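You operate a simulated robot arm through the tools that you are given. There is no shell and no other tool. Be economical: measure what you need, move in short steps, check, and stop when the job is done.

Carry out the task below with a simulated robot arm. There is one attempt and no reset: what you move stays moved.

## Task
Put the pot labelled "Jam" from the top of the patch table on the top of the footrest and the pot marked "Honey" on the bed of the glue jig.
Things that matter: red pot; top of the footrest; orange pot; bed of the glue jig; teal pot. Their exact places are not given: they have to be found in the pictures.

It is judged by the outcome, as a careful person would: the job done as asked, and still so three seconds after it is handed in. It fails if anything else is knocked over, pushed out of place, dropped, spilled or broken.

## Robot
A 7-joint arm with a two-finger parallel gripper on a trunk, on a base that drives. Base frame: it is fixed to the floor where the robot stands at the start and does not move with it; the origin is under the middle of the robot, x ahead of it, y to its left, z up. Units: mm, degrees, N and s.
With the tool pointing down near the work surface it reaches from about 480 to 920 mm from the robot's upright axis, wherever it stands. Its first joint turns from -115.0 to 115.0 degrees. Places, roughly: top of the footrest [-1100, 900, 800]; bed of the glue jig [-1300, 900, 800]. Payload 3.91 kg.
The tool frame sits at the grasp point between the pads (the TCP): z along the fingers, y along the line on which they close. The tips reach 30 mm beyond it. The gripper opens to 110 mm. The fingers are 20 mm wide and 10 mm thick; the gripper's body (48 by 112 mm) begins 55 mm behind the TCP.
Orientation is that of the tool frame in the base frame, as a unit quaternion [x, y, z, w]. With the fingers straight down and closing along the base's y, the tool's x points along the base's -x, its y along +y and its z along -z.

## Interface
- The arm moves only by the tool servo_tool. Its argument "commands" is a list of rows, each an object (a shift or turn left out is 0, a gripper value left out holds the last) with "fingers": the finger opening in mm, from 0 to 110; "delta_pos": the shift along the tool's x, y, z in units of 20 mm (1.0 is 20 mm), a list of three; "turn": the turn, a rotation vector about the tool's x, y, z in units of 8 degrees (1.0 is 8 degrees), a list of three. In form: [{"fingers": fingers, "delta_pos": [dx, dy, dz], "turn": [rx, ry, rz]}, ...]. A call has 1 to 20 rows; each row shifts and turns the commanded pose from where the row before left it, along the tool's axes as they then stand. A call with a number of a shift or a turn outside -1 to 1 is refused whole. Each row takes 0.2 s and may step no farther than 50 mm and 8.6 degrees from the row before; otherwise, or with a gripper value out of range, the whole call is refused. Where a pose cannot be reached the arm comes as near as it can. A force on the tool above 40 N (or 10 N above the force at the start of the call, whichever is more), or a blocked arm, ends the call early, and 0.2 s more pass. The fingers move at their own pace (about 153 mm/s each) and stop on an object; they squeeze with about 22 N. The grip force told is the motor's: it shows also when the fingers shut on nothing. Time passes only in rows, and 0.2 s behind the last, so rows that do not move let the fingers close. It gives the time, the measured TCP pose, the force on the tool (base axes), the opening and the grip force at its end, in the units of the frame above (readings bear some noise).
- Cameras (640 x 400 px; columns grow to the right, rows downward): "scene" is now at [213, 167.7, 1348.1]; the picture's right is [-0.46, -0.89, 0.00], its down [-0.64, 0.34, -0.69] and it looks along [0.61, -0.32, -0.73] (base axes); focal length 258 px, centre (320, 200). "wrist" rides on the gripper at [72, 17, -103] in the tool frame; the picture's right is [-0.23, 0.97, 0.00], its down [-0.76, -0.18, -0.62] and it looks along [-0.61, -0.14, 0.78] (tool axes); focal length 222 px, centre (320, 200).
- camera(camera): a new picture of that camera. It takes no simulated time.
- move_column(by): slides the trunk up (or, below 0, down) by that many mm; the arm and the scene camera ride with it, the base frame stays. It gives what a move gives, with no picture.
- roll_base(legs): drives the robot by 1 to 6 legs, each [ahead, left, turn to the left] in mm, mm and degrees, along the robot's own axes; the way and the turn of a leg run together, so that a leg with both is an arc; at most 1500 mm and 180 degrees a leg. The arm and the cameras ride along, it lands a little off, and it stops where it bumps. It gives what a move gives.
- aim_head(pan, tilt): turns the head with the scene camera to pan (to the left, within 80 degrees either way) and tilt (down, from -29 to 69), counted from straight ahead of the robot. It gives what a move gives.
- pixel_to_xyz(camera, pixels): for up to 12 pixels [column, row] of the newest picture of that camera ("zoom" is the newest enlarged one), the place [x, y, z] in the base frame of the surface seen there, good to about 2 mm. It takes no simulated time.
- close_up(camera, box): a new picture of the part [left, top, right, bottom] of that camera's present view, enlarged. It takes no simulated time.
- sign_off(): hands the job in; it is judged then, once.

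Go step by step. Measure first, check grasps and placings, and put right what went wrong. The budget is 80 turns and 68 pictures, counting those below and the enlarged ones. Unless the task says otherwise, let go and move clear before handing in, and close with one line.

The tools are called by a JSON object that holds its "name" and its "arguments". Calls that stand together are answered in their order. servo_tool: Moves the arm, as the interface text tells. Its arguments: {"type":"object","properties":{"commands":{"type":"array","items":{"type":"object","properties":{"fingers":{"type":"number"},"delta_pos":{"type":"array","items":{"type":"number"}},"turn":{"type":"array","items":{"type":"number"}}}}}},"required":["commands"]} The other tools are called the same way: move_column (by) slides the trunk up or down; roll_base (legs) drives the base; aim_head (pan, tilt) turns the head that bears the scene camera; camera (camera) takes a picture; pixel_to_xyz (camera, pixels) gives the place of the surface under pixels of a picture; close_up (camera, box) takes an enlarged picture of a part of a camera's view; sign_off () hands the job in.

At the start:

```text
t: 0.0
tool_pos: [464.3, 123.5, 1099.0]
ee_rot: [0.0, 1.0, 0.0, -0.001]
wrist_force: [-0.4, 0.0, 0.5]
gripper_width: 110.0
finger_force: 0.2
trunk travel left (down, up): [-700.0, 290.0]
robot x, y, heading: [-6.1, -1.4, 0.0]
head pan, tilt: [-27.7, 46.6]
```

scene: 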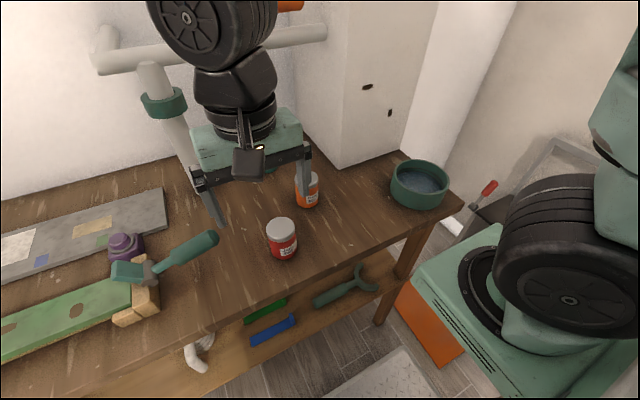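
wrist: 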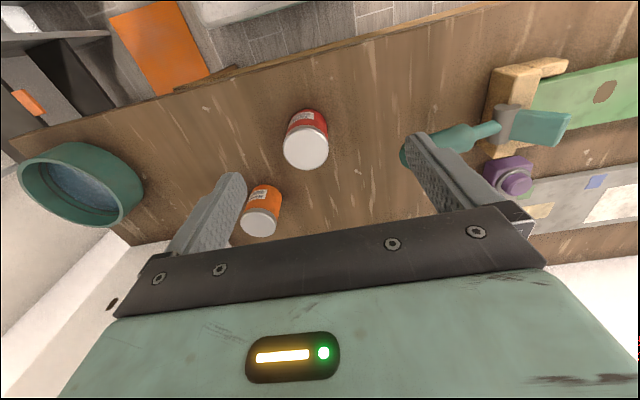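

The picture shows a red pot at (282,238), an orange one at (307,190) and a teal bowl-like pot at (419,185). I'll read the labels and measure the places.

{"name": "close_up", "arguments": {"camera": "scene", "box": [240, 150, 340, 270]}}

{"name": "close_up", "arguments": {"camera": "wrist", "box": [230, 90, 350, 250]}}

{"name": "pixel_to_xyz", "arguments": {"camera": "scene", "pixels": [[281, 226], [283, 250], [307, 178], [309, 199], [268, 226], [294, 226], [420, 180], [270, 265], [320, 220], [310, 205], [283, 261]]}}

{"name": "pixel_to_xyz", "arguments": {"camera": "wrist", "pixels": [[306, 148], [307, 120], [260, 222], [265, 198], [284, 148], [328, 148], [242, 222], [277, 222]]}}

```text
3.33 times, centred on (290, 210) of scene
```

zoom: 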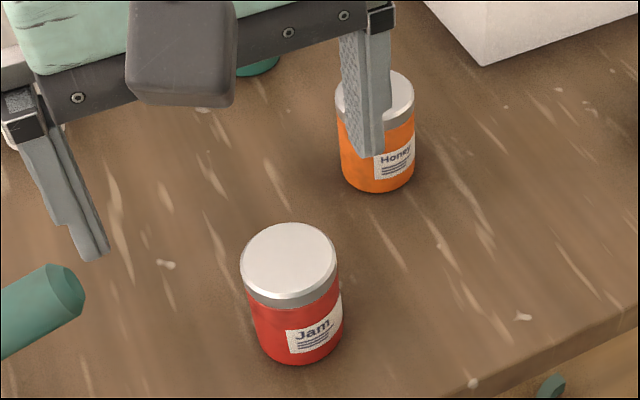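

```text
2.50 times, centred on (290, 170) of wrist
```

zoom: 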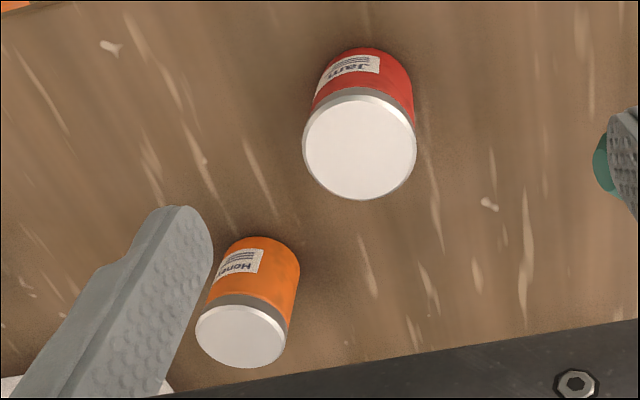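

```text
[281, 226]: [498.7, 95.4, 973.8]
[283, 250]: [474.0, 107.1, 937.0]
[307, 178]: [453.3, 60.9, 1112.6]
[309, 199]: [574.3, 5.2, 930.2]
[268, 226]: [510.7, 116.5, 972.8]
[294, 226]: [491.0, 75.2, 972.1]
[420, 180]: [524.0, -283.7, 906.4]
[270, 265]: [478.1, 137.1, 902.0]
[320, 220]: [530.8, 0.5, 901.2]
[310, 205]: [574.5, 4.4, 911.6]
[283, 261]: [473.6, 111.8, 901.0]
```

```text
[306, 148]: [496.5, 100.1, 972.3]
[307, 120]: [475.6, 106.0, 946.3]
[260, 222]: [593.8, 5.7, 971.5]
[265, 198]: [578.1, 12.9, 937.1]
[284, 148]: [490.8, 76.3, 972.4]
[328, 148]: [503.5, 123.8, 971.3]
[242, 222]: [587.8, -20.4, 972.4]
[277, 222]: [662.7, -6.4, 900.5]
```

Red is "Jam", centred near (498, 99) with its lid at z 972. Orange is "Honey", near (594, 6). I'll check how far away the teal handle is before going down on the jam.

{"name": "pixel_to_xyz", "arguments": {"camera": "scene", "pixels": [[212, 238], [215, 250], [190, 248], [165, 265], [345, 140], [250, 160], [350, 160]]}}

{"name": "servo_tool", "arguments": {"commands": [{"fingers": 90, "delta_pos": [-0.85, -0.6, 0]}, {"delta_pos": [-0.85, -0.6, 0]}, {"delta_pos": [0, 0, 1]}, {"delta_pos": [0, 0, 1]}, {"delta_pos": [0, 0, 1]}]}}

{"name": "camera", "arguments": {"camera": "wrist"}}

```text
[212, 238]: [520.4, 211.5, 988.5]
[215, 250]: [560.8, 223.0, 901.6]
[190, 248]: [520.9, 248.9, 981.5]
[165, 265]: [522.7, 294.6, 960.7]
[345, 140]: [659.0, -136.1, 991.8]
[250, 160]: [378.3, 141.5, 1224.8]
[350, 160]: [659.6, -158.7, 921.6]
```

```text
t: 1.2
tool_pos: [498.1, 100.0, 1038.9]
ee_rot: [0.0, 1.0, 0.001, 0.0]
wrist_force: [-0.3, -0.5, 0.1]
gripper_width: 90.0
finger_force: 0.1
trunk travel left (down, up): [-700.0, 290.0]
robot x, y, heading: [-2.9, 2.1, 0.1]
head pan, tilt: [-27.7, 46.6]
```

```text
63 pictures are left
```

wrist: 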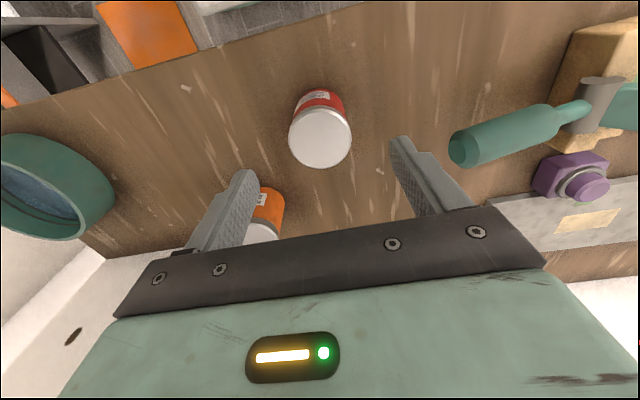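

The tool is over the jam, and the handle at y≥205 is clear of it. I'll go down 92 mm and close.

{"name": "servo_tool", "arguments": {"commands": [{"delta_pos": [0, 0, 1]}, {"delta_pos": [0, 0, 1]}, {"delta_pos": [0, 0, 1]}, {"delta_pos": [0, 0, 1]}, {"delta_pos": [0, 0, 0.6]}, {}, {"fingers": 30}, {}, {}, {}]}}

{"name": "camera", "arguments": {"camera": "wrist"}}

```text
t: 3.4
tool_pos: [498.0, 99.6, 948.0]
ee_rot: [0.0, 1.0, -0.001, 0.0]
wrist_force: [-0.1, 0.0, 1.3]
gripper_width: 50.9
finger_force: 22.1
trunk travel left (down, up): [-700.0, 290.0]
robot x, y, heading: [-0.1, -0.5, -0.0]
head pan, tilt: [-27.7, 46.6]
```

```text
62 pictures are left
```

wrist: 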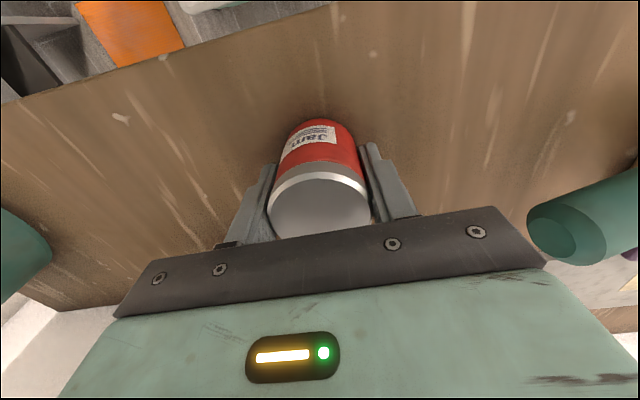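

The jam is held at 50.9 mm, and its bottom is 47 mm below the TCP. I'll lift it, then look around to the left before driving.

{"name": "servo_tool", "arguments": {"commands": [{"delta_pos": [0, 0, -0.5]}, {"delta_pos": [0, 0, -1]}, {"delta_pos": [0, 0, -1]}, {"delta_pos": [0, 0, -1]}, {"delta_pos": [0, 0, -1]}, {"delta_pos": [0, 0, -1]}, {"delta_pos": [0, 0, -1]}, {"delta_pos": [0, 0, -1]}, {"delta_pos": [0, 0, -1]}, {}]}}

{"name": "aim_head", "arguments": {"pan": 80, "tilt": 30}}

{"name": "camera", "arguments": {"camera": "scene"}}

```text
t: 5.6
tool_pos: [499.4, 100.7, 1118.9]
ee_rot: [0.0, 1.0, 0.001, -0.001]
wrist_force: [0.8, -0.9, -3.1]
gripper_width: 50.2
finger_force: 21.6
trunk travel left (down, up): [-700.0, 290.0]
robot x, y, heading: [-3.7, -4.3, 0.0]
head pan, tilt: [-27.7, 46.6]
```

```text
t: 7.5
tool_pos: [500.3, 100.7, 1117.5]
ee_rot: [-0.001, 1.0, 0.0, 0.0]
wrist_force: [0.3, 0.5, -2.4]
gripper_width: 50.3
finger_force: 22.1
trunk travel left (down, up): [-700.0, 290.0]
robot x, y, heading: [-2.0, -0.4, 0.1]
head pan, tilt: [80.0, 30.0]
```

```text
61 pictures are left
```

scene: 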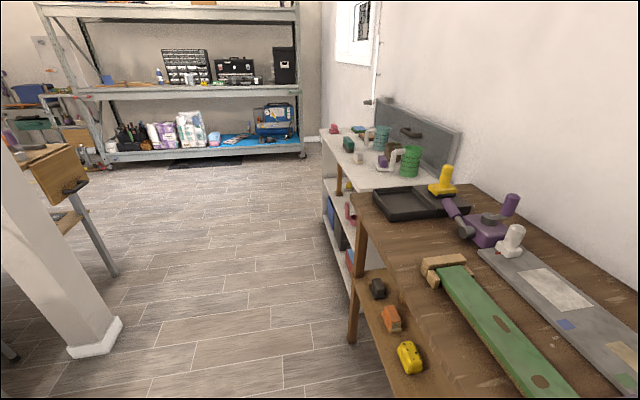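

There is a pillar at (85,340) and a bench behind it at the left edge. I'll measure them and also look to the right.

{"name": "pixel_to_xyz", "arguments": {"camera": "scene", "pixels": [[122, 320], [70, 355], [100, 355], [115, 275], [45, 175], [30, 155], [80, 190], [10, 355], [75, 155], [200, 350], [200, 165]]}}

{"name": "aim_head", "arguments": {"pan": -80, "tilt": 30}}

{"name": "camera", "arguments": {"camera": "scene"}}

```text
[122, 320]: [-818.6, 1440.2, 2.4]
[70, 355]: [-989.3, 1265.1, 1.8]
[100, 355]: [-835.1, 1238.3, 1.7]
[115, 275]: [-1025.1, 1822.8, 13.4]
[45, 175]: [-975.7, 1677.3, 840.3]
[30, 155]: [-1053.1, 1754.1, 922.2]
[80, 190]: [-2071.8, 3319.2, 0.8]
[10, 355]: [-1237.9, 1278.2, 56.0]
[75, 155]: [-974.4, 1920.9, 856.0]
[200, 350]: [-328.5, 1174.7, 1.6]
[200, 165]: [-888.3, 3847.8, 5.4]
```

```text
t: 9.9
tool_pos: [499.1, 100.7, 1118.2]
ee_rot: [0.0, 1.0, 0.0, 0.001]
wrist_force: [0.0, -0.2, -1.3]
gripper_width: 50.4
finger_force: 21.9
trunk travel left (down, up): [-700.0, 290.0]
robot x, y, heading: [1.9, -3.9, -0.4]
head pan, tilt: [-80.0, 30.0]
```

```text
60 pictures are left
```

scene: 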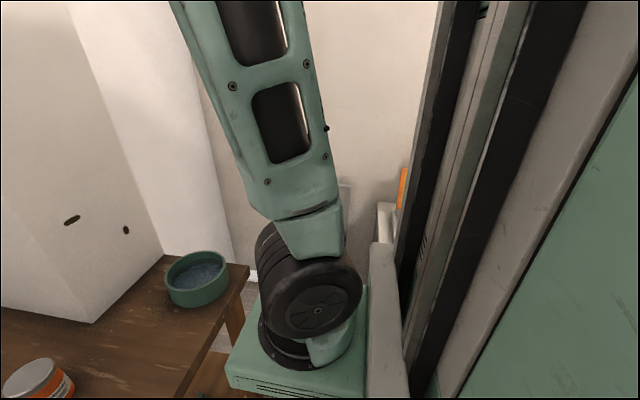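

Behind me is unseen, but the floor on the left is open. I'll back off a short way and turn left partway to look.

{"name": "roll_base", "arguments": {"legs": [[-200, 0, 0], [0, 0, 45]]}}

{"name": "aim_head", "arguments": {"pan": 75, "tilt": 30}}

{"name": "camera", "arguments": {"camera": "scene"}}

```text
t: 13.6
tool_pos: [82.9, 424.9, 1117.7]
ee_rot: [-0.385, 0.923, 0.0, 0.001]
wrist_force: [-0.4, 0.4, -2.0]
gripper_width: 50.3
finger_force: 22.4
trunk travel left (down, up): [-700.0, 290.0]
robot x, y, heading: [-200.8, -0.3, 45.4]
head pan, tilt: [-80.0, 30.0]
```

```text
t: 16.0
tool_pos: [81.6, 425.1, 1117.0]
ee_rot: [-0.385, 0.923, 0.0, 0.0]
wrist_force: [0.6, -0.8, -2.2]
gripper_width: 50.3
finger_force: 22.4
trunk travel left (down, up): [-700.0, 290.0]
robot x, y, heading: [-195.6, -2.1, 45.2]
head pan, tilt: [75.0, 30.0]
```

```text
59 pictures are left
```

scene: 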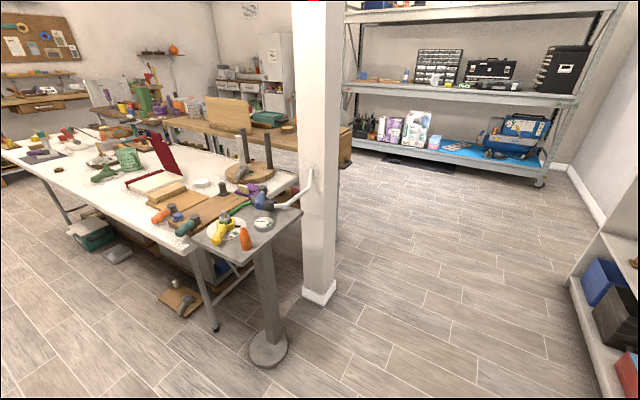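

Now I see a white bench and a small grey stand near the pillar. I'll enlarge the bench to find the footrest and the glue jig.

{"name": "close_up", "arguments": {"camera": "scene", "box": [80, 110, 320, 270]}}

{"name": "pixel_to_xyz", "arguments": {"camera": "scene", "pixels": [[250, 172], [155, 180], [265, 222], [200, 208], [170, 190], [267, 345], [60, 175], [215, 330], [260, 290], [190, 245], [300, 210], [110, 200]]}}

```text
2.50 times, centred on (200, 190) of scene
```

zoom: 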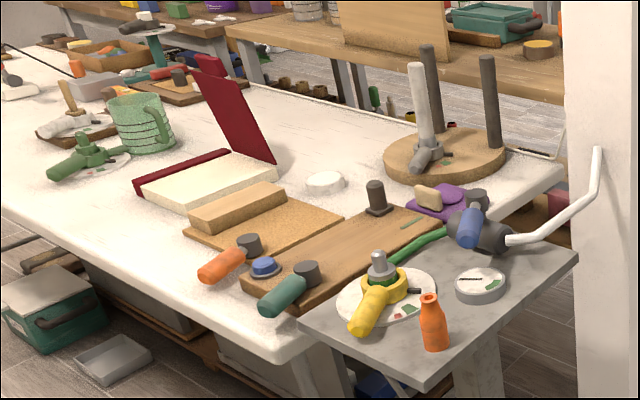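

```text
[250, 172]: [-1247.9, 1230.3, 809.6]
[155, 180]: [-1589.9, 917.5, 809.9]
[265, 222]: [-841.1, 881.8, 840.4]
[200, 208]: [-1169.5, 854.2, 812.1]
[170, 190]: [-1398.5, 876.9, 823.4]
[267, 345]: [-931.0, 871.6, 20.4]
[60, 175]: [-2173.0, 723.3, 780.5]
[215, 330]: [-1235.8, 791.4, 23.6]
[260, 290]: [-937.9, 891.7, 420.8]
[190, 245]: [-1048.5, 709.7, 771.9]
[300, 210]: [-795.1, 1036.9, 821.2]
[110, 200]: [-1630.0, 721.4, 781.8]
```

There are several candidates on the bench near (-1170, 854) and (-1400, 877). I'll turn to face +y, look left along my path, and then move closer.

{"name": "roll_base", "arguments": {"legs": [[0, 0, 45]]}}

{"name": "aim_head", "arguments": {"pan": 75, "tilt": 35}}

{"name": "camera", "arguments": {"camera": "scene"}}

```text
t: 18.4
tool_pos: [-300.6, 499.6, 1116.9]
ee_rot: [0.709, -0.705, 0.0, 0.0]
wrist_force: [-0.4, -0.4, -2.0]
gripper_width: 50.4
finger_force: 22.0
trunk travel left (down, up): [-700.0, 290.0]
robot x, y, heading: [-197.8, -1.8, 90.2]
head pan, tilt: [75.0, 30.0]
```

```text
t: 19.1
tool_pos: [-300.4, 498.9, 1116.4]
ee_rot: [0.708, -0.706, 0.001, 0.0]
wrist_force: [0.1, -0.3, -2.2]
gripper_width: 50.2
finger_force: 22.0
trunk travel left (down, up): [-700.0, 290.0]
robot x, y, heading: [-200.9, 1.7, 90.4]
head pan, tilt: [75.0, 35.0]
```

```text
57 pictures are left
```

scene: 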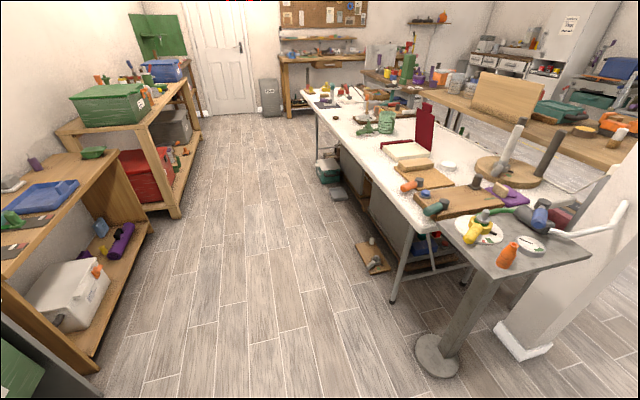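

{"name": "pixel_to_xyz", "arguments": {"camera": "scene", "pixels": [[100, 365], [150, 228], [180, 215], [100, 170], [60, 130], [425, 345], [365, 270], [390, 300], [345, 155], [455, 235], [345, 195]]}}

{"name": "close_up", "arguments": {"camera": "scene", "box": [330, 100, 600, 280]}}

```text
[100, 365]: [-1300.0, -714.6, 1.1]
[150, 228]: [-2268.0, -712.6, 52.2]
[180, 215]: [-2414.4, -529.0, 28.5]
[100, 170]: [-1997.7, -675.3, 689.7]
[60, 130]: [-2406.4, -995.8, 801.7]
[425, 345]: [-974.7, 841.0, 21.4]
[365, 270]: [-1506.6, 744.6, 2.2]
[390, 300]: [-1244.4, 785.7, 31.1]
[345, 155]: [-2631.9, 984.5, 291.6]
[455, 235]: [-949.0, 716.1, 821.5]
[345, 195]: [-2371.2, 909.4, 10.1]
```

```text
2.22 times, centred on (465, 190) of scene
```

zoom: 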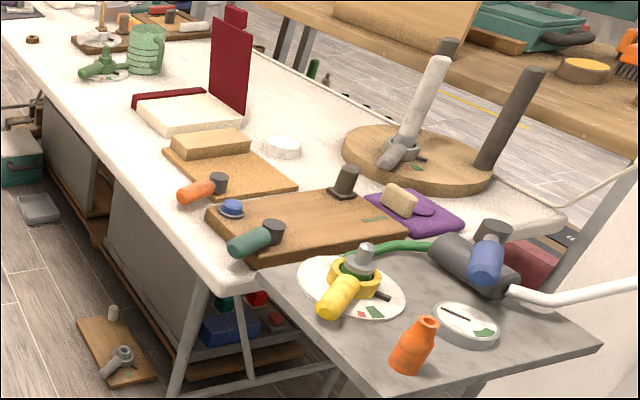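

Benches on my right begin at y≈-715 and the corridor is clear. I'll strafe left along it to stand in front of the two wooden boards, then look down at them.

{"name": "roll_base", "arguments": {"legs": [[0, 1000, 0], [80, 0, 0]]}}

{"name": "aim_head", "arguments": {"pan": 0, "tilt": 45}}

{"name": "camera", "arguments": {"camera": "scene"}}

{"name": "camera", "arguments": {"camera": "wrist"}}

```text
t: 25.0
tool_pos: [-1312.4, 571.2, 1118.3]
ee_rot: [0.71, -0.704, 0.0, -0.001]
wrist_force: [0.4, 0.1, -2.9]
gripper_width: 49.9
finger_force: 22.7
trunk travel left (down, up): [-700.0, 290.0]
robot x, y, heading: [-1207.5, 74.4, 90.7]
head pan, tilt: [75.0, 35.0]
```

```text
t: 26.4
tool_pos: [-1311.6, 571.7, 1116.5]
ee_rot: [0.709, -0.705, 0.0, 0.0]
wrist_force: [0.0, -0.1, -1.7]
gripper_width: 49.7
finger_force: 22.0
trunk travel left (down, up): [-700.0, 290.0]
robot x, y, heading: [-1205.3, 74.2, 90.5]
head pan, tilt: [0.0, 45.0]
```

```text
55 pictures are left
```

scene: 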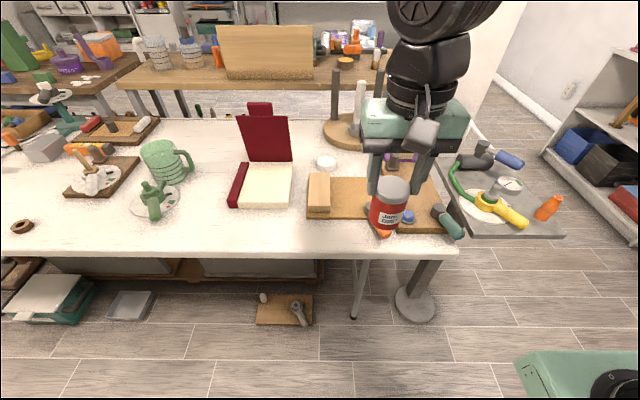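

```text
54 pictures are left
```

wrist: 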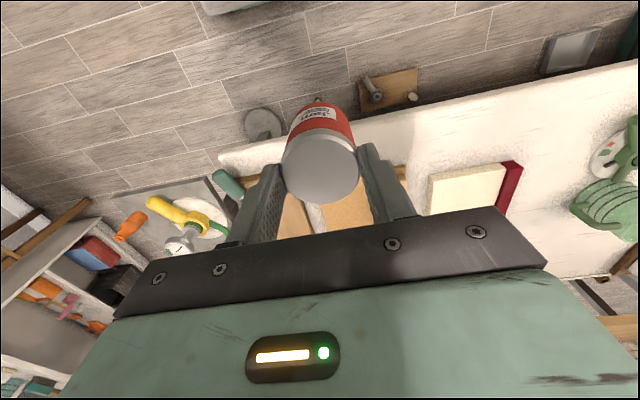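

The arm hides the boards at (330,200) and (400,205). I'll move the tool left out of the view and look again.

{"name": "servo_tool", "arguments": {"commands": [{"delta_pos": [0, 1, 0]}, {"delta_pos": [0, 1, 0]}, {"delta_pos": [0, 1, 0]}, {"delta_pos": [0, 1, 0]}, {"delta_pos": [0, 1, 0]}, {"delta_pos": [0, 1, 0]}, {"delta_pos": [0, 1, 0]}, {"delta_pos": [0, 1, 0]}, {"delta_pos": [0, 1, 0]}, {"delta_pos": [0, 1, 0]}, {"delta_pos": [0, 1, 0]}, {"delta_pos": [0, 1, 0]}, {"delta_pos": [0, 1, 0]}, {"delta_pos": [0, 1, 0]}, {"delta_pos": [0, 1, 0]}, {"delta_pos": [0, 1, 0]}]}}

{"name": "aim_head", "arguments": {"pan": -15, "tilt": 50}}

{"name": "camera", "arguments": {"camera": "scene"}}

```text
t: 29.8
tool_pos: [-1632.4, 570.8, 1117.2]
ee_rot: [0.709, -0.705, 0.0, 0.0]
wrist_force: [0.6, -0.1, -2.0]
gripper_width: 49.9
finger_force: 22.4
trunk travel left (down, up): [-700.0, 290.0]
robot x, y, heading: [-1208.4, 75.1, 90.4]
head pan, tilt: [0.0, 45.0]
```

```text
t: 30.6
tool_pos: [-1632.4, 570.0, 1116.0]
ee_rot: [0.71, -0.704, 0.001, 0.001]
wrist_force: [0.1, 0.3, -1.8]
gripper_width: 49.7
finger_force: 22.4
trunk travel left (down, up): [-700.0, 290.0]
robot x, y, heading: [-1208.9, 72.1, 90.5]
head pan, tilt: [-15.0, 50.0]
```

```text
53 pictures are left
```

scene: 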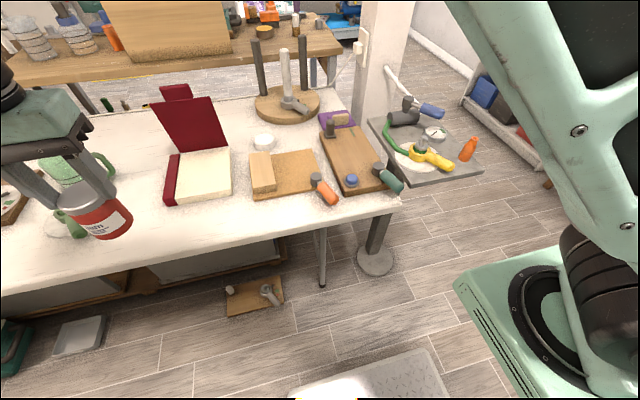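

{"name": "close_up", "arguments": {"camera": "scene", "box": [150, 70, 410, 220]}}

{"name": "pixel_to_xyz", "arguments": {"camera": "scene", "pixels": [[208, 172], [262, 172], [295, 172], [350, 160], [340, 195], [173, 178], [190, 125], [287, 103], [440, 140], [256, 290], [345, 375]]}}

```text
2.46 times, centred on (280, 145) of scene
```

zoom: 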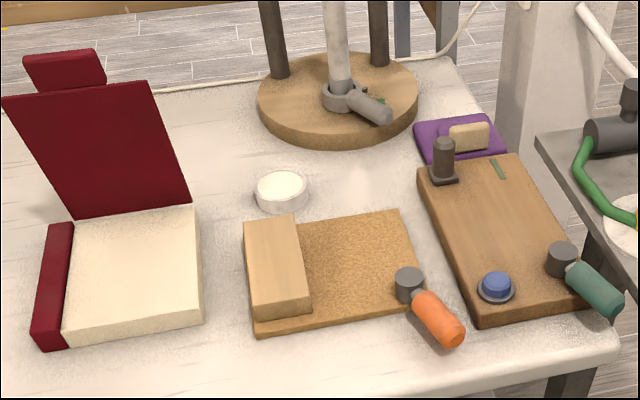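

```text
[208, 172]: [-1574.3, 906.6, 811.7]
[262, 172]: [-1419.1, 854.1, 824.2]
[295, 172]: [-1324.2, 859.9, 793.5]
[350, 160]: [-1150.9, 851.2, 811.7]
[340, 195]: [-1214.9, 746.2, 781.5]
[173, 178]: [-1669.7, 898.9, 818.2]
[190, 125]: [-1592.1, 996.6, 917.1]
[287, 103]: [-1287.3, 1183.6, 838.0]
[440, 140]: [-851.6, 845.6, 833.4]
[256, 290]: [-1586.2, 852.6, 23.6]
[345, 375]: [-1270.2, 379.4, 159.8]
```

The cork board with an end block and clamp at (-1330, 860, 793) matches the glue jig. The thick board at (-1151, 851, 812) would match the footrest, but there is also a purple item behind it. I'll zoom in on those two.

{"name": "close_up", "arguments": {"camera": "scene", "box": [310, 95, 410, 205]}}

{"name": "pixel_to_xyz", "arguments": {"camera": "scene", "pixels": [[325, 140], [360, 133], [399, 183], [342, 190], [328, 118], [340, 122], [352, 183], [330, 130], [370, 165], [345, 140], [365, 185], [335, 160]]}}

```text
3.64 times, centred on (360, 150) of scene
```

zoom: 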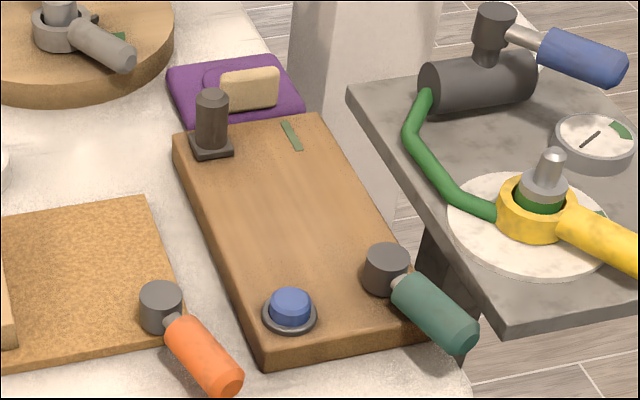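

```text
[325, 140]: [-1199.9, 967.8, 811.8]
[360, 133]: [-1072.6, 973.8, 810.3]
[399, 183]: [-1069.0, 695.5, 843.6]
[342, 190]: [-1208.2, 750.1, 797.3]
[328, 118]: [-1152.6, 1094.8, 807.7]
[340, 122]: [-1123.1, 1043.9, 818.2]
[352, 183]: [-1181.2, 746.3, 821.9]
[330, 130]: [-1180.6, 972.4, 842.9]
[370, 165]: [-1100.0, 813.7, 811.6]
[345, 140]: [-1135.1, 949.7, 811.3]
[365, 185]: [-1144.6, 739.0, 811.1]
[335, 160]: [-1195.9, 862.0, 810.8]
```

All rounded coordinates fit: the thick board, centred near (-1137, 860, 812), is the footrest, and the cork bed is the jig. The middle of the board is clear, with the post at y 972 and the knobs at y≈746. I'll carry the jam over it at height.

{"name": "servo_tool", "arguments": {"commands": [{"delta_pos": [0, -1, 0]}, {"delta_pos": [0, -1, 0]}, {"delta_pos": [0, -1, 0]}, {"delta_pos": [0, -1, 0]}, {"delta_pos": [0, -1, 0]}, {"delta_pos": [0, -1, 0]}, {"delta_pos": [0, -1, 0]}, {"delta_pos": [0, -1, 0]}, {"delta_pos": [0, -1, 0]}, {"delta_pos": [0, -1, 0]}, {"delta_pos": [-0.98, -0.98, 0]}, {"delta_pos": [-0.98, -0.98, 0]}, {"delta_pos": [-0.98, -0.98, 0]}, {"delta_pos": [-0.98, -0.98, 0]}, {"delta_pos": [-0.98, -0.98, 0]}, {"delta_pos": [-0.98, -0.98, 0]}, {"delta_pos": [-0.98, -0.98, 0]}, {"delta_pos": [-0.98, -0.98, 0]}, {"delta_pos": [-0.98, -0.98, 0]}, {"delta_pos": [-0.98, -0.98, 0]}]}}

{"name": "servo_tool", "arguments": {"commands": [{"delta_pos": [-0.98, -0.98, 0]}, {"delta_pos": [-0.98, -0.98, 0]}, {"delta_pos": [-0.98, -0.98, 0]}, {"delta_pos": [-0.98, -0.98, 0]}, {"delta_pos": [-0.98, -0.98, 0]}, {}]}}

{"name": "camera", "arguments": {"camera": "scene"}}

{"name": "camera", "arguments": {"camera": "wrist"}}

```text
t: 34.8
tool_pos: [-1236.4, 767.7, 1116.7]
ee_rot: [0.709, -0.705, -0.001, 0.0]
wrist_force: [0.6, -0.1, -1.7]
gripper_width: 49.8
finger_force: 22.2
trunk travel left (down, up): [-700.0, 290.0]
robot x, y, heading: [-1209.2, 71.5, 90.2]
head pan, tilt: [-15.0, 50.0]
```

```text
t: 36.2
tool_pos: [-1139.3, 865.6, 1117.9]
ee_rot: [0.709, -0.705, 0.0, 0.0]
wrist_force: [-0.8, 0.4, -1.7]
gripper_width: 49.7
finger_force: 22.0
trunk travel left (down, up): [-700.0, 290.0]
robot x, y, heading: [-1206.5, 71.2, 90.3]
head pan, tilt: [-15.0, 50.0]
```

```text
50 pictures are left
```

scene: 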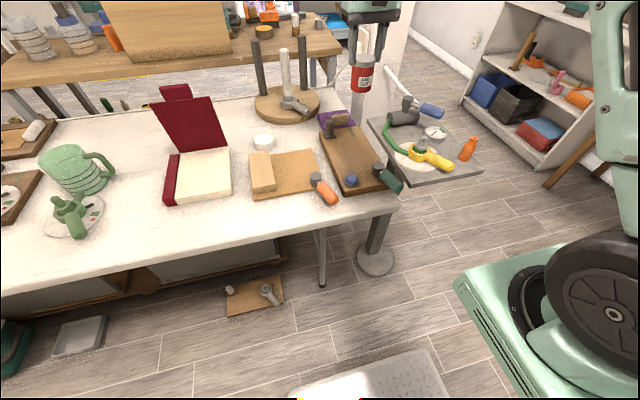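

```text
49 pictures are left
```

wrist: 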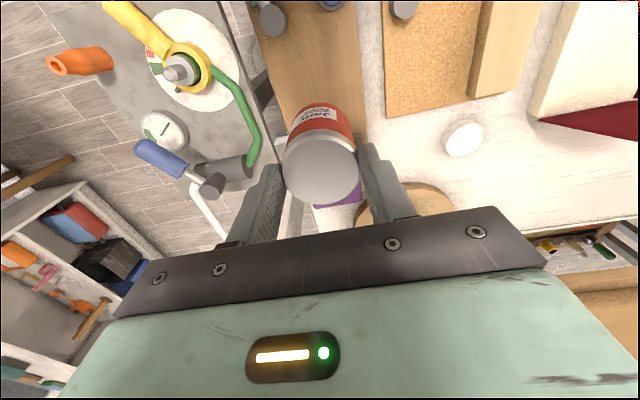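

The jam is over the middle of the thick board. I'll go down 240 mm, then check.

{"name": "servo_tool", "arguments": {"commands": [{"delta_pos": [0, 0, 1]}, {"delta_pos": [0, 0, 1]}, {"delta_pos": [0, 0, 1]}, {"delta_pos": [0, 0, 1]}, {"delta_pos": [0, 0, 1]}, {"delta_pos": [0, 0, 1]}, {"delta_pos": [0, 0, 1]}, {"delta_pos": [0, 0, 1]}, {"delta_pos": [0, 0, 1]}, {"delta_pos": [0, 0, 1]}, {"delta_pos": [0, 0, 1]}, {"delta_pos": [0, 0, 1]}, {}]}}

{"name": "close_up", "arguments": {"camera": "scene", "box": [280, 80, 440, 210]}}

{"name": "camera", "arguments": {"camera": "wrist"}}

```text
t: 38.8
tool_pos: [-1138.7, 869.1, 887.2]
ee_rot: [0.709, -0.705, -0.003, -0.003]
wrist_force: [0.9, -5.7, 12.5]
gripper_width: 49.7
finger_force: 21.9
trunk travel left (down, up): [-700.0, 290.0]
robot x, y, heading: [-1208.7, 72.5, 90.5]
head pan, tilt: [-15.0, 50.0]
stopped in row 13: the force on the tool passed its limit (the readings are from after the stop); the commanded pose is now the measured one
```

```text
3.08 times, centred on (360, 145) of scene
```

zoom: 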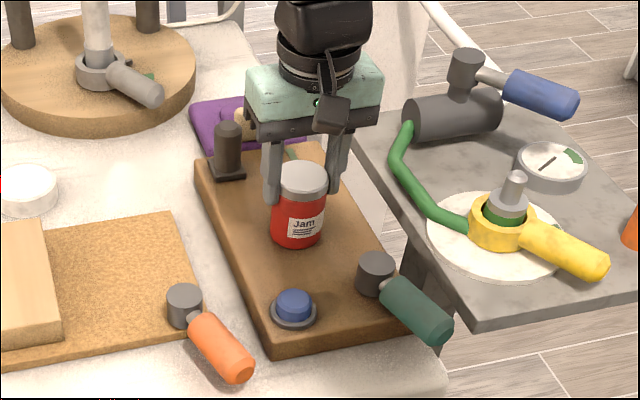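

```text
47 pictures are left
```

wrist: 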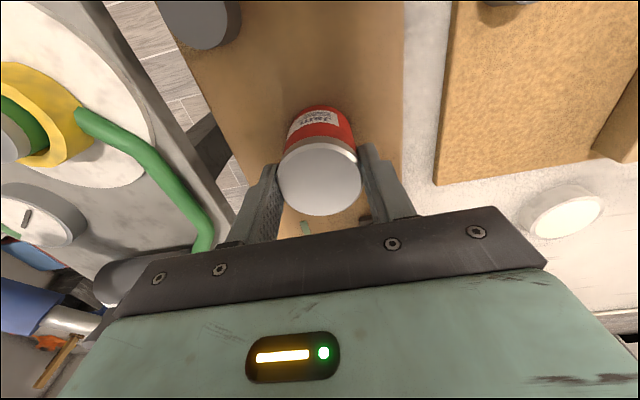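

It stopped early at z 887 with an upward force. I'll measure the pot's lid and foot, and the board around it.

{"name": "pixel_to_xyz", "arguments": {"camera": "zoom", "pixels": [[305, 172], [300, 240], [300, 250], [298, 262], [320, 235], [270, 235], [228, 128], [255, 180], [340, 215], [310, 115]]}}

{"name": "pixel_to_xyz", "arguments": {"camera": "wrist", "pixels": [[320, 180], [320, 120], [320, 107], [320, 95], [300, 50], [306, 228]]}}

```text
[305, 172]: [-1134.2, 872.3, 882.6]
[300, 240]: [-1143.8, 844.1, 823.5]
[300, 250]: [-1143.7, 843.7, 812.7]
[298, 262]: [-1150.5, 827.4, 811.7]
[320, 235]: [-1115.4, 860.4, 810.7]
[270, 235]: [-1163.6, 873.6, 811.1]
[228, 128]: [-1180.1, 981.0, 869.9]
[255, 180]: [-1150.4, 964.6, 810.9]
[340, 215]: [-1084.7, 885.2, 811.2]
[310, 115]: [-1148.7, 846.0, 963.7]
```

```text
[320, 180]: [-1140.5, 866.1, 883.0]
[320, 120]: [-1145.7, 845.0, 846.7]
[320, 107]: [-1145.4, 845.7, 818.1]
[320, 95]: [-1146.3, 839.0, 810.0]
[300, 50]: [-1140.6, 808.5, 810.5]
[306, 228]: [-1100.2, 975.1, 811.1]
```

The lid is at z 882.6 and the foot at 812, so the pot already stands upright on the board; it had slipped down in the grip on the way. I'll ease off the force, open, and lift straight up.

{"name": "servo_tool", "arguments": {"commands": [{}, {"fingers": 62}, {"fingers": 80}, {}, {"delta_pos": [0, 0, -0.5]}, {"delta_pos": [0, 0, -1]}, {"delta_pos": [0, 0, -1]}, {"delta_pos": [0, 0, -1]}, {"delta_pos": [0, 0, -1]}, {"delta_pos": [0, 0, -1]}, {"delta_pos": [0, 0, -1]}, {"delta_pos": [0, 0, -1]}, {"delta_pos": [0, 0, -1]}, {"delta_pos": [0, 0, -1]}, {"delta_pos": [0, 0, -1]}, {"delta_pos": [0, 0, -1]}]}}

{"name": "close_up", "arguments": {"camera": "scene", "box": [240, 70, 440, 210]}}

```text
t: 42.2
tool_pos: [-1139.9, 867.1, 1116.6]
ee_rot: [0.71, -0.704, -0.003, -0.002]
wrist_force: [-0.4, -0.4, 0.2]
gripper_width: 80.2
finger_force: 0.2
trunk travel left (down, up): [-700.0, 290.0]
robot x, y, heading: [-1206.8, 69.4, 90.3]
head pan, tilt: [-15.0, 50.0]
```

```text
2.86 times, centred on (340, 140) of scene
```

zoom: 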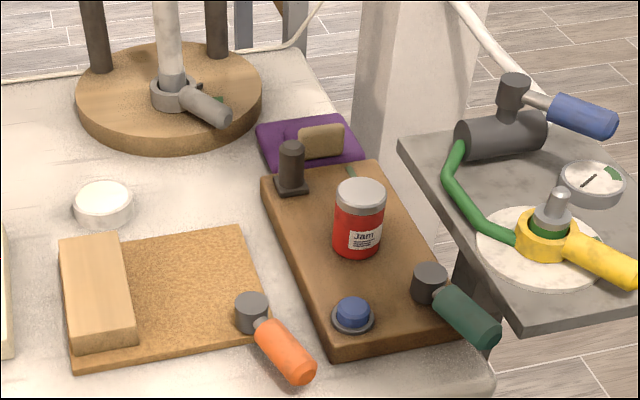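

The jam stands upright in the middle of the footrest. I'll draw the arm in and drive back to the first table.

{"name": "servo_tool", "arguments": {"commands": [{"delta_pos": [1, 0, 0]}, {"delta_pos": [1, 0, 0]}, {"delta_pos": [1, 0, 0]}, {"delta_pos": [1, 0, 0]}, {"delta_pos": [1, 0, 0]}, {"delta_pos": [1, 0, 0]}, {"delta_pos": [1, 0, 0]}, {"delta_pos": [1, 0, 0]}, {"delta_pos": [1, 0, 0]}, {"delta_pos": [1, 0, 0]}, {"delta_pos": [1, 0.8, 0]}, {"delta_pos": [1, 0.9, 0]}, {"delta_pos": [1, 0.9, 0]}, {"delta_pos": [1, 0.9, 0]}, {}]}}

{"name": "roll_base", "arguments": {"legs": [[-75, 0, 0], [0, -1000, 0], [0, 0, -90]]}}

{"name": "aim_head", "arguments": {"pan": -10, "tilt": 50}}

{"name": "camera", "arguments": {"camera": "scene"}}

```text
t: 45.4
tool_pos: [-1207.5, 587.7, 1113.1]
ee_rot: [0.71, -0.705, -0.002, -0.003]
wrist_force: [-0.2, -0.9, -0.4]
gripper_width: 79.7
finger_force: 0.0
trunk travel left (down, up): [-700.0, 290.0]
robot x, y, heading: [-1210.1, 70.9, 90.4]
head pan, tilt: [-15.0, 50.0]
```

```text
t: 55.1
tool_pos: [312.9, 19.3, 1112.8]
ee_rot: [-0.016, 1.0, 0.0, 0.004]
wrist_force: [-1.1, -0.3, -0.2]
gripper_width: 80.1
finger_force: 0.0
trunk travel left (down, up): [-700.0, 290.0]
robot x, y, heading: [-203.1, 5.6, 2.0]
head pan, tilt: [-15.0, 50.0]
```

```text
t: 55.7
tool_pos: [313.2, 17.5, 1112.8]
ee_rot: [-0.016, 1.0, 0.0, 0.004]
wrist_force: [-0.7, -0.1, 0.7]
gripper_width: 79.9
finger_force: 0.0
trunk travel left (down, up): [-700.0, 290.0]
robot x, y, heading: [-201.1, 4.0, 1.8]
head pan, tilt: [-10.0, 50.0]
```

```text
45 pictures are left
```

scene: 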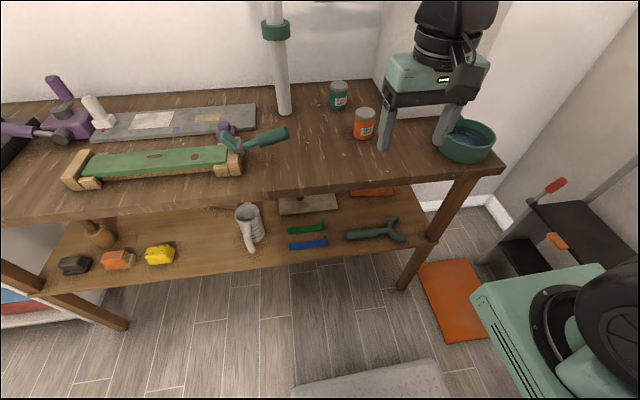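

The honey at (364,123) and a teal jar behind it at (338,95) are in view. I'll drive ahead 170 mm, straighten the heading and measure both.

{"name": "roll_base", "arguments": {"legs": [[170, 0, -1.9]]}}

{"name": "camera", "arguments": {"camera": "wrist"}}

{"name": "camera", "arguments": {"camera": "scene"}}

```text
t: 57.2
tool_pos: [485.7, 2.5, 1112.6]
ee_rot: [0.001, 1.0, 0.0, 0.003]
wrist_force: [0.0, 0.3, 0.3]
gripper_width: 80.2
finger_force: 0.1
trunk travel left (down, up): [-700.0, 290.0]
robot x, y, heading: [-27.4, 11.2, -0.2]
head pan, tilt: [-10.0, 50.0]
```

```text
44 pictures are left
```

wrist: 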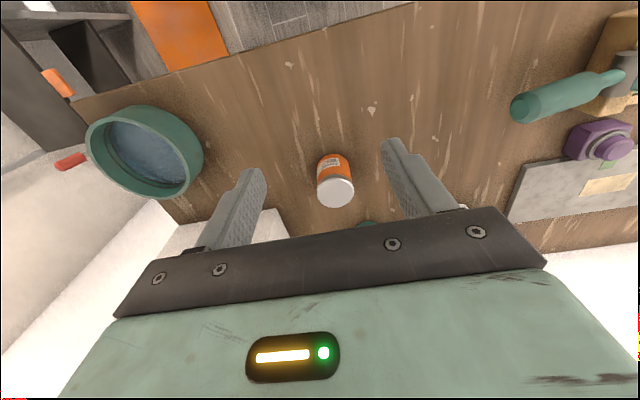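

```text
43 pictures are left
```

scene: 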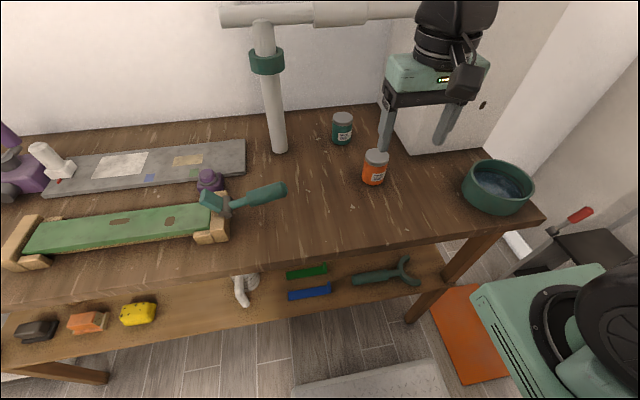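

{"name": "pixel_to_xyz", "arguments": {"camera": "wrist", "pixels": [[336, 192], [320, 192], [351, 192], [335, 165], [336, 203], [336, 182]]}}

{"name": "pixel_to_xyz", "arguments": {"camera": "scene", "pixels": [[377, 156], [375, 175], [343, 117], [342, 138], [367, 155], [386, 157], [275, 130], [395, 120]]}}

{"name": "close_up", "arguments": {"camera": "scene", "box": [310, 90, 420, 200]}}

```text
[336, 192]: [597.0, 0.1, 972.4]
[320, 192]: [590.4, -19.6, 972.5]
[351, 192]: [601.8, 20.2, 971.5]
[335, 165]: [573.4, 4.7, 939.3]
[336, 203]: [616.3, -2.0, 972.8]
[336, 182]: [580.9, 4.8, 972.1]
```

```text
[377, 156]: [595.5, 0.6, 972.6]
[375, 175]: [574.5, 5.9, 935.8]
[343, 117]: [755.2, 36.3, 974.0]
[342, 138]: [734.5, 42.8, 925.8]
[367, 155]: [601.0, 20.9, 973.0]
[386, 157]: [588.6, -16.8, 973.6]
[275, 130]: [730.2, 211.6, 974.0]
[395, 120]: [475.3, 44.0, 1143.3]
```

```text
3.64 times, centred on (365, 145) of scene
```

zoom: 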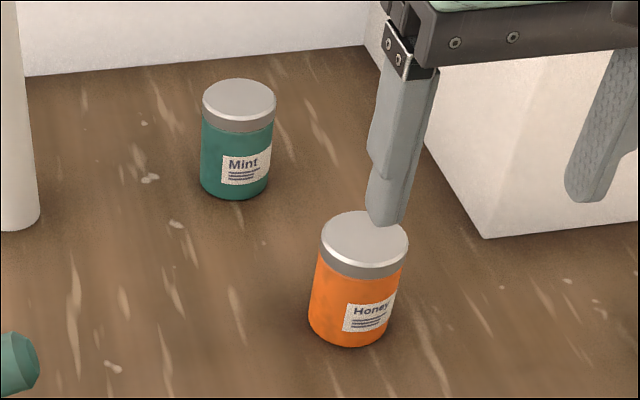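

The honey is centred at about (597, 1) with its lid at z 972.5. I'll move over it, go down to z≈940 and grip.

{"name": "servo_tool", "arguments": {"commands": [{"delta_pos": [-1, 0, 0]}, {"delta_pos": [-1, 0, 0]}, {"delta_pos": [-1, 0, 0]}, {"delta_pos": [-1, 0, 0]}, {"delta_pos": [-1, 0, 0]}, {"delta_pos": [-0.55, -0.05, 0]}, {"delta_pos": [0, 0, 1]}, {"delta_pos": [0, 0, 1]}, {"delta_pos": [0, 0, 1]}, {"delta_pos": [0, 0, 1]}, {}]}}

{"name": "camera", "arguments": {"camera": "wrist"}}

```text
t: 59.6
tool_pos: [598.3, 3.3, 1034.6]
ee_rot: [0.001, 1.0, 0.0, 0.003]
wrist_force: [0.1, 0.0, -1.3]
gripper_width: 80.1
finger_force: 0.1
trunk travel left (down, up): [-700.0, 290.0]
robot x, y, heading: [-27.5, 7.5, -0.0]
head pan, tilt: [-10.0, 50.0]
```

```text
41 pictures are left
```

wrist: 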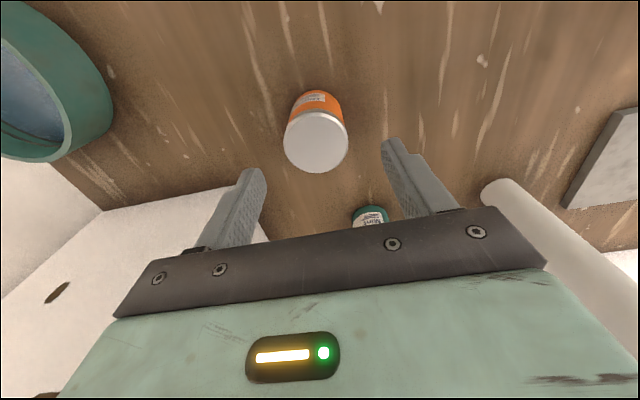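

The honey is centred between the fingers. I'll go down 94 mm, close, and give the grip time to settle.

{"name": "servo_tool", "arguments": {"commands": [{"delta_pos": [0, -0.07, 1]}, {"delta_pos": [0, 0, 1]}, {"delta_pos": [0, 0, 1]}, {"delta_pos": [0, 0, 1]}, {"delta_pos": [0, 0, 0.7]}, {}, {"fingers": 0}, {}, {}, {}]}}

{"name": "servo_tool", "arguments": {"commands": [{"delta_pos": [0, 0, -0.5]}, {"delta_pos": [0, 0, -0.7]}, {"delta_pos": [0, 0, -0.8]}, {"delta_pos": [0, 0, -0.8]}, {"delta_pos": [0, 0, -0.8]}, {"delta_pos": [0, 0, -0.8]}, {"delta_pos": [0, 0, -0.8]}, {"delta_pos": [0, 0, -0.8]}, {"delta_pos": [0, 0, -0.8]}, {"delta_pos": [0, 0, -0.8]}, {"delta_pos": [0, 0, -0.4]}, {}]}}

{"name": "camera", "arguments": {"camera": "wrist"}}

```text
t: 61.8
tool_pos: [598.3, 1.5, 938.5]
ee_rot: [0.001, 1.0, 0.0, 0.003]
wrist_force: [-0.5, 0.6, 0.0]
gripper_width: 51.4
finger_force: 21.8
trunk travel left (down, up): [-700.0, 290.0]
robot x, y, heading: [-27.3, 9.9, -0.2]
head pan, tilt: [-10.0, 50.0]
```

```text
t: 64.4
tool_pos: [597.4, 1.7, 1098.8]
ee_rot: [0.001, 1.0, 0.0, 0.004]
wrist_force: [0.1, 0.5, -1.9]
gripper_width: 51.5
finger_force: 22.0
trunk travel left (down, up): [-700.0, 290.0]
robot x, y, heading: [-28.0, 12.0, 0.1]
head pan, tilt: [-10.0, 50.0]
```

```text
40 pictures are left
```

wrist: 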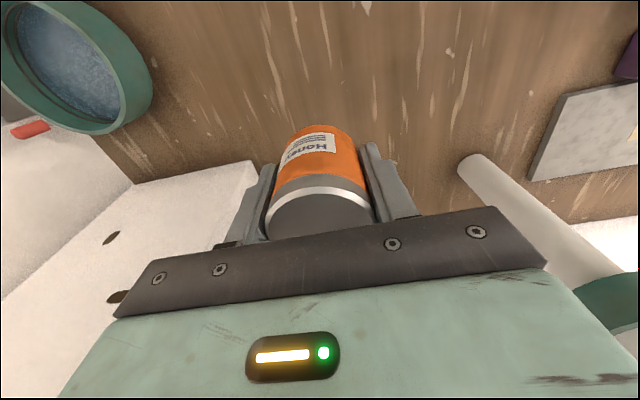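

The honey is held well. I'll draw the arm in, back off, turn, and strafe to the jig.

{"name": "servo_tool", "arguments": {"commands": [{"delta_pos": [0.8, 0, 0]}, {"delta_pos": [0.8, 0, 0]}, {"delta_pos": [0.8, 0, 0]}, {"delta_pos": [0.8, 0, 0]}, {"delta_pos": [0.8, 0, 0]}, {"delta_pos": [0.8, 0, 0]}, {}]}}

{"name": "roll_base", "arguments": {"legs": [[-175, 0, 0], [0, 0, 90], [0, 1050, 0], [65, 0, 0]]}}

{"name": "aim_head", "arguments": {"pan": -10, "tilt": 48}}

{"name": "camera", "arguments": {"camera": "scene"}}

{"name": "camera", "arguments": {"camera": "wrist"}}

```text
t: 66.0
tool_pos: [501.2, 0.7, 1098.3]
ee_rot: [0.0, 1.0, 0.0, 0.003]
wrist_force: [-0.6, -0.3, -2.4]
gripper_width: 51.3
finger_force: 21.9
trunk travel left (down, up): [-700.0, 290.0]
robot x, y, heading: [-27.6, 11.3, 0.1]
head pan, tilt: [-10.0, 50.0]
```

```text
t: 76.8
tool_pos: [-1225.0, 608.0, 1099.6]
ee_rot: [-0.707, 0.707, 0.003, 0.002]
wrist_force: [-0.7, 0.0, -3.1]
gripper_width: 51.6
finger_force: 21.8
trunk travel left (down, up): [-700.0, 290.0]
robot x, y, heading: [-1229.5, 72.8, 89.9]
head pan, tilt: [-10.0, 50.0]
```

```text
t: 77.4
tool_pos: [-1226.3, 607.1, 1098.8]
ee_rot: [0.708, -0.707, -0.003, -0.002]
wrist_force: [-0.1, -0.1, -2.1]
gripper_width: 51.2
finger_force: 21.7
trunk travel left (down, up): [-700.0, 290.0]
robot x, y, heading: [-1233.7, 76.3, 90.0]
head pan, tilt: [-10.0, 48.0]
```

```text
39 pictures are left
```

scene: 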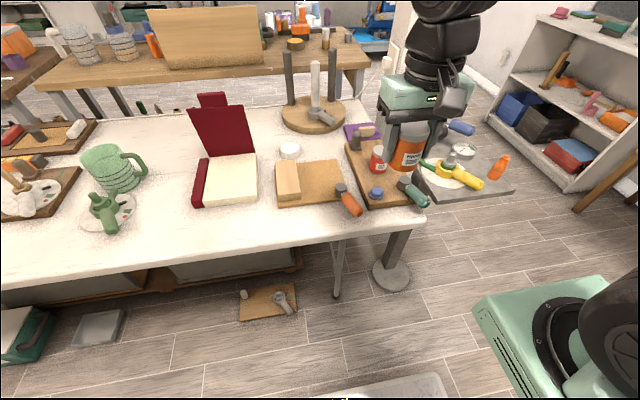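

```text
38 pictures are left
```

wrist: 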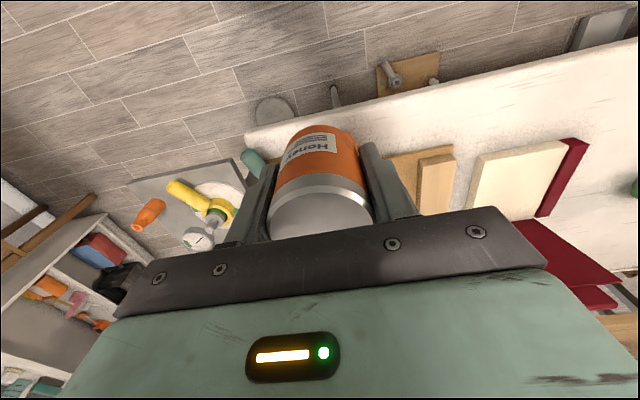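

The jam still stands on the footrest. I'll measure the jig bed: the edge of the block, the far edge, and the clamp at (341,190).

{"name": "close_up", "arguments": {"camera": "scene", "box": [260, 120, 440, 230]}}

{"name": "pixel_to_xyz", "arguments": {"camera": "zoom", "pixels": [[60, 270], [130, 275], [140, 200], [130, 150], [285, 140], [200, 200], [250, 190], [280, 230], [292, 245], [90, 190], [230, 260], [330, 310]]}}

```text
3.56 times, centred on (350, 175) of scene
```

zoom: 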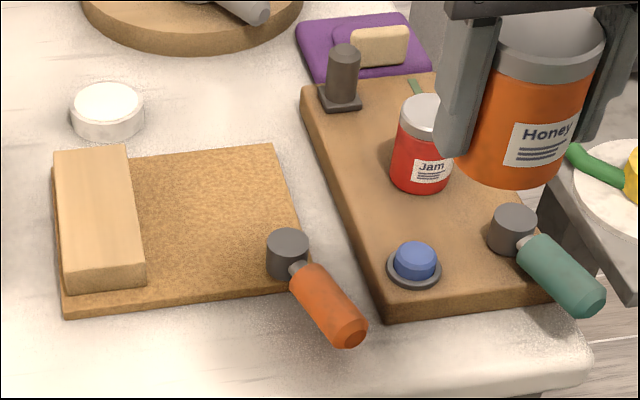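

```text
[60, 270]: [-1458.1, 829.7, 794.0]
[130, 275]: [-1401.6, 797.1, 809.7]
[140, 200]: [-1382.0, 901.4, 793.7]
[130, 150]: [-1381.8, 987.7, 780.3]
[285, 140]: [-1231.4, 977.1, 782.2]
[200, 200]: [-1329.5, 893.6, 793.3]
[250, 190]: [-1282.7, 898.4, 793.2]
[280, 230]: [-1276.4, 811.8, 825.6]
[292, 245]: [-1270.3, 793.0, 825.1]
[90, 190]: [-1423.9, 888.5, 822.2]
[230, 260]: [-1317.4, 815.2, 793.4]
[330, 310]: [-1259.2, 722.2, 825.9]
```

The bed is clear from x≈-1385 to -1255 at z 793, and the clamp is at (-1273, 800). I'll aim for (-1322, 882), and check first whether the honey slipped in the grip.

{"name": "pixel_to_xyz", "arguments": {"camera": "wrist", "pixels": [[320, 215], [320, 150]]}}

{"name": "servo_tool", "arguments": {"commands": [{"delta_pos": [-1, 0.35, 0]}, {"delta_pos": [-1, 0.35, 0]}, {"delta_pos": [-1, 0.35, 0]}, {"delta_pos": [-1, 0.35, 0]}, {"delta_pos": [-1, 0.35, 0]}, {"delta_pos": [-1, 0.35, 0]}, {"delta_pos": [-1, 0.35, 0]}, {"delta_pos": [-1, 0.35, 0]}, {"delta_pos": [-1, 0.35, 0]}, {"delta_pos": [-1, 0.35, 0]}, {"delta_pos": [-1, 0.35, 0]}, {"delta_pos": [-1, 0.35, 0]}, {"delta_pos": [-1, 0.35, 0]}, {"delta_pos": [-0.75, 0.25, 0]}, {}]}}

{"name": "camera", "arguments": {"camera": "wrist"}}

```text
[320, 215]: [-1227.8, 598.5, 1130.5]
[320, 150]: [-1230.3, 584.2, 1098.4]
```

```text
t: 80.6
tool_pos: [-1319.9, 883.8, 1099.2]
ee_rot: [0.707, -0.707, -0.002, -0.003]
wrist_force: [0.6, -0.5, -1.8]
gripper_width: 51.2
finger_force: 22.1
trunk travel left (down, up): [-700.0, 290.0]
robot x, y, heading: [-1236.8, 79.4, 89.9]
head pan, tilt: [-10.0, 48.0]
```

```text
36 pictures are left
```

wrist: 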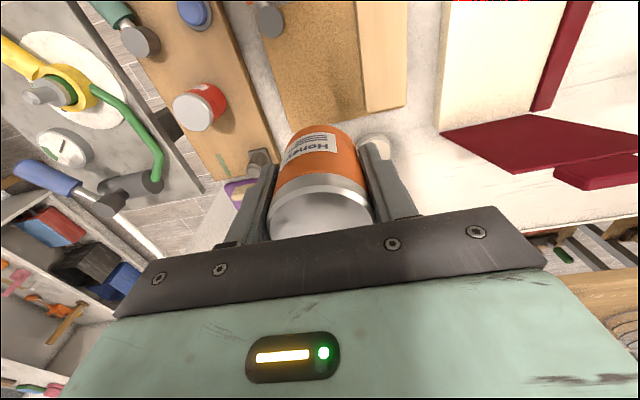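

The lid is 32 mm above the TCP, so there is no slip, and the pot should touch down at TCP z≈833. I'll go down 220 mm and check.

{"name": "servo_tool", "arguments": {"commands": [{"delta_pos": [0, 0, 1]}, {"delta_pos": [0, 0, 1]}, {"delta_pos": [0, 0, 1]}, {"delta_pos": [0, 0, 1]}, {"delta_pos": [0, 0, 1]}, {"delta_pos": [0, 0, 1]}, {"delta_pos": [0, 0, 1]}, {"delta_pos": [0, 0, 1]}, {"delta_pos": [0, 0, 1]}, {"delta_pos": [0, 0, 1]}, {"delta_pos": [0, 0, 1]}, {}]}}

{"name": "close_up", "arguments": {"camera": "scene", "box": [240, 90, 420, 220]}}

{"name": "camera", "arguments": {"camera": "wrist"}}

```text
t: 83.2
tool_pos: [-1321.3, 884.7, 880.3]
ee_rot: [0.707, -0.707, -0.002, -0.003]
wrist_force: [-0.3, -0.3, -1.2]
gripper_width: 51.3
finger_force: 22.2
trunk travel left (down, up): [-700.0, 290.0]
robot x, y, heading: [-1234.0, 77.7, 89.9]
head pan, tilt: [-10.0, 48.0]
```

```text
3.08 times, centred on (330, 155) of scene
```

zoom: 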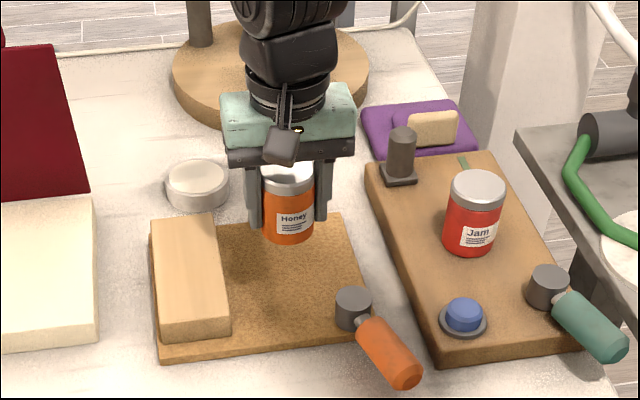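

```text
34 pictures are left
```

wrist: 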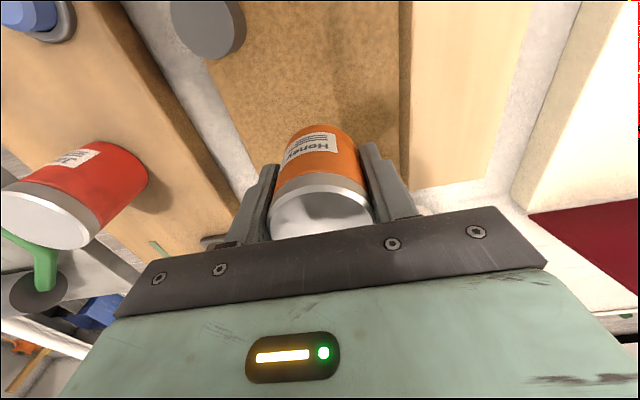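

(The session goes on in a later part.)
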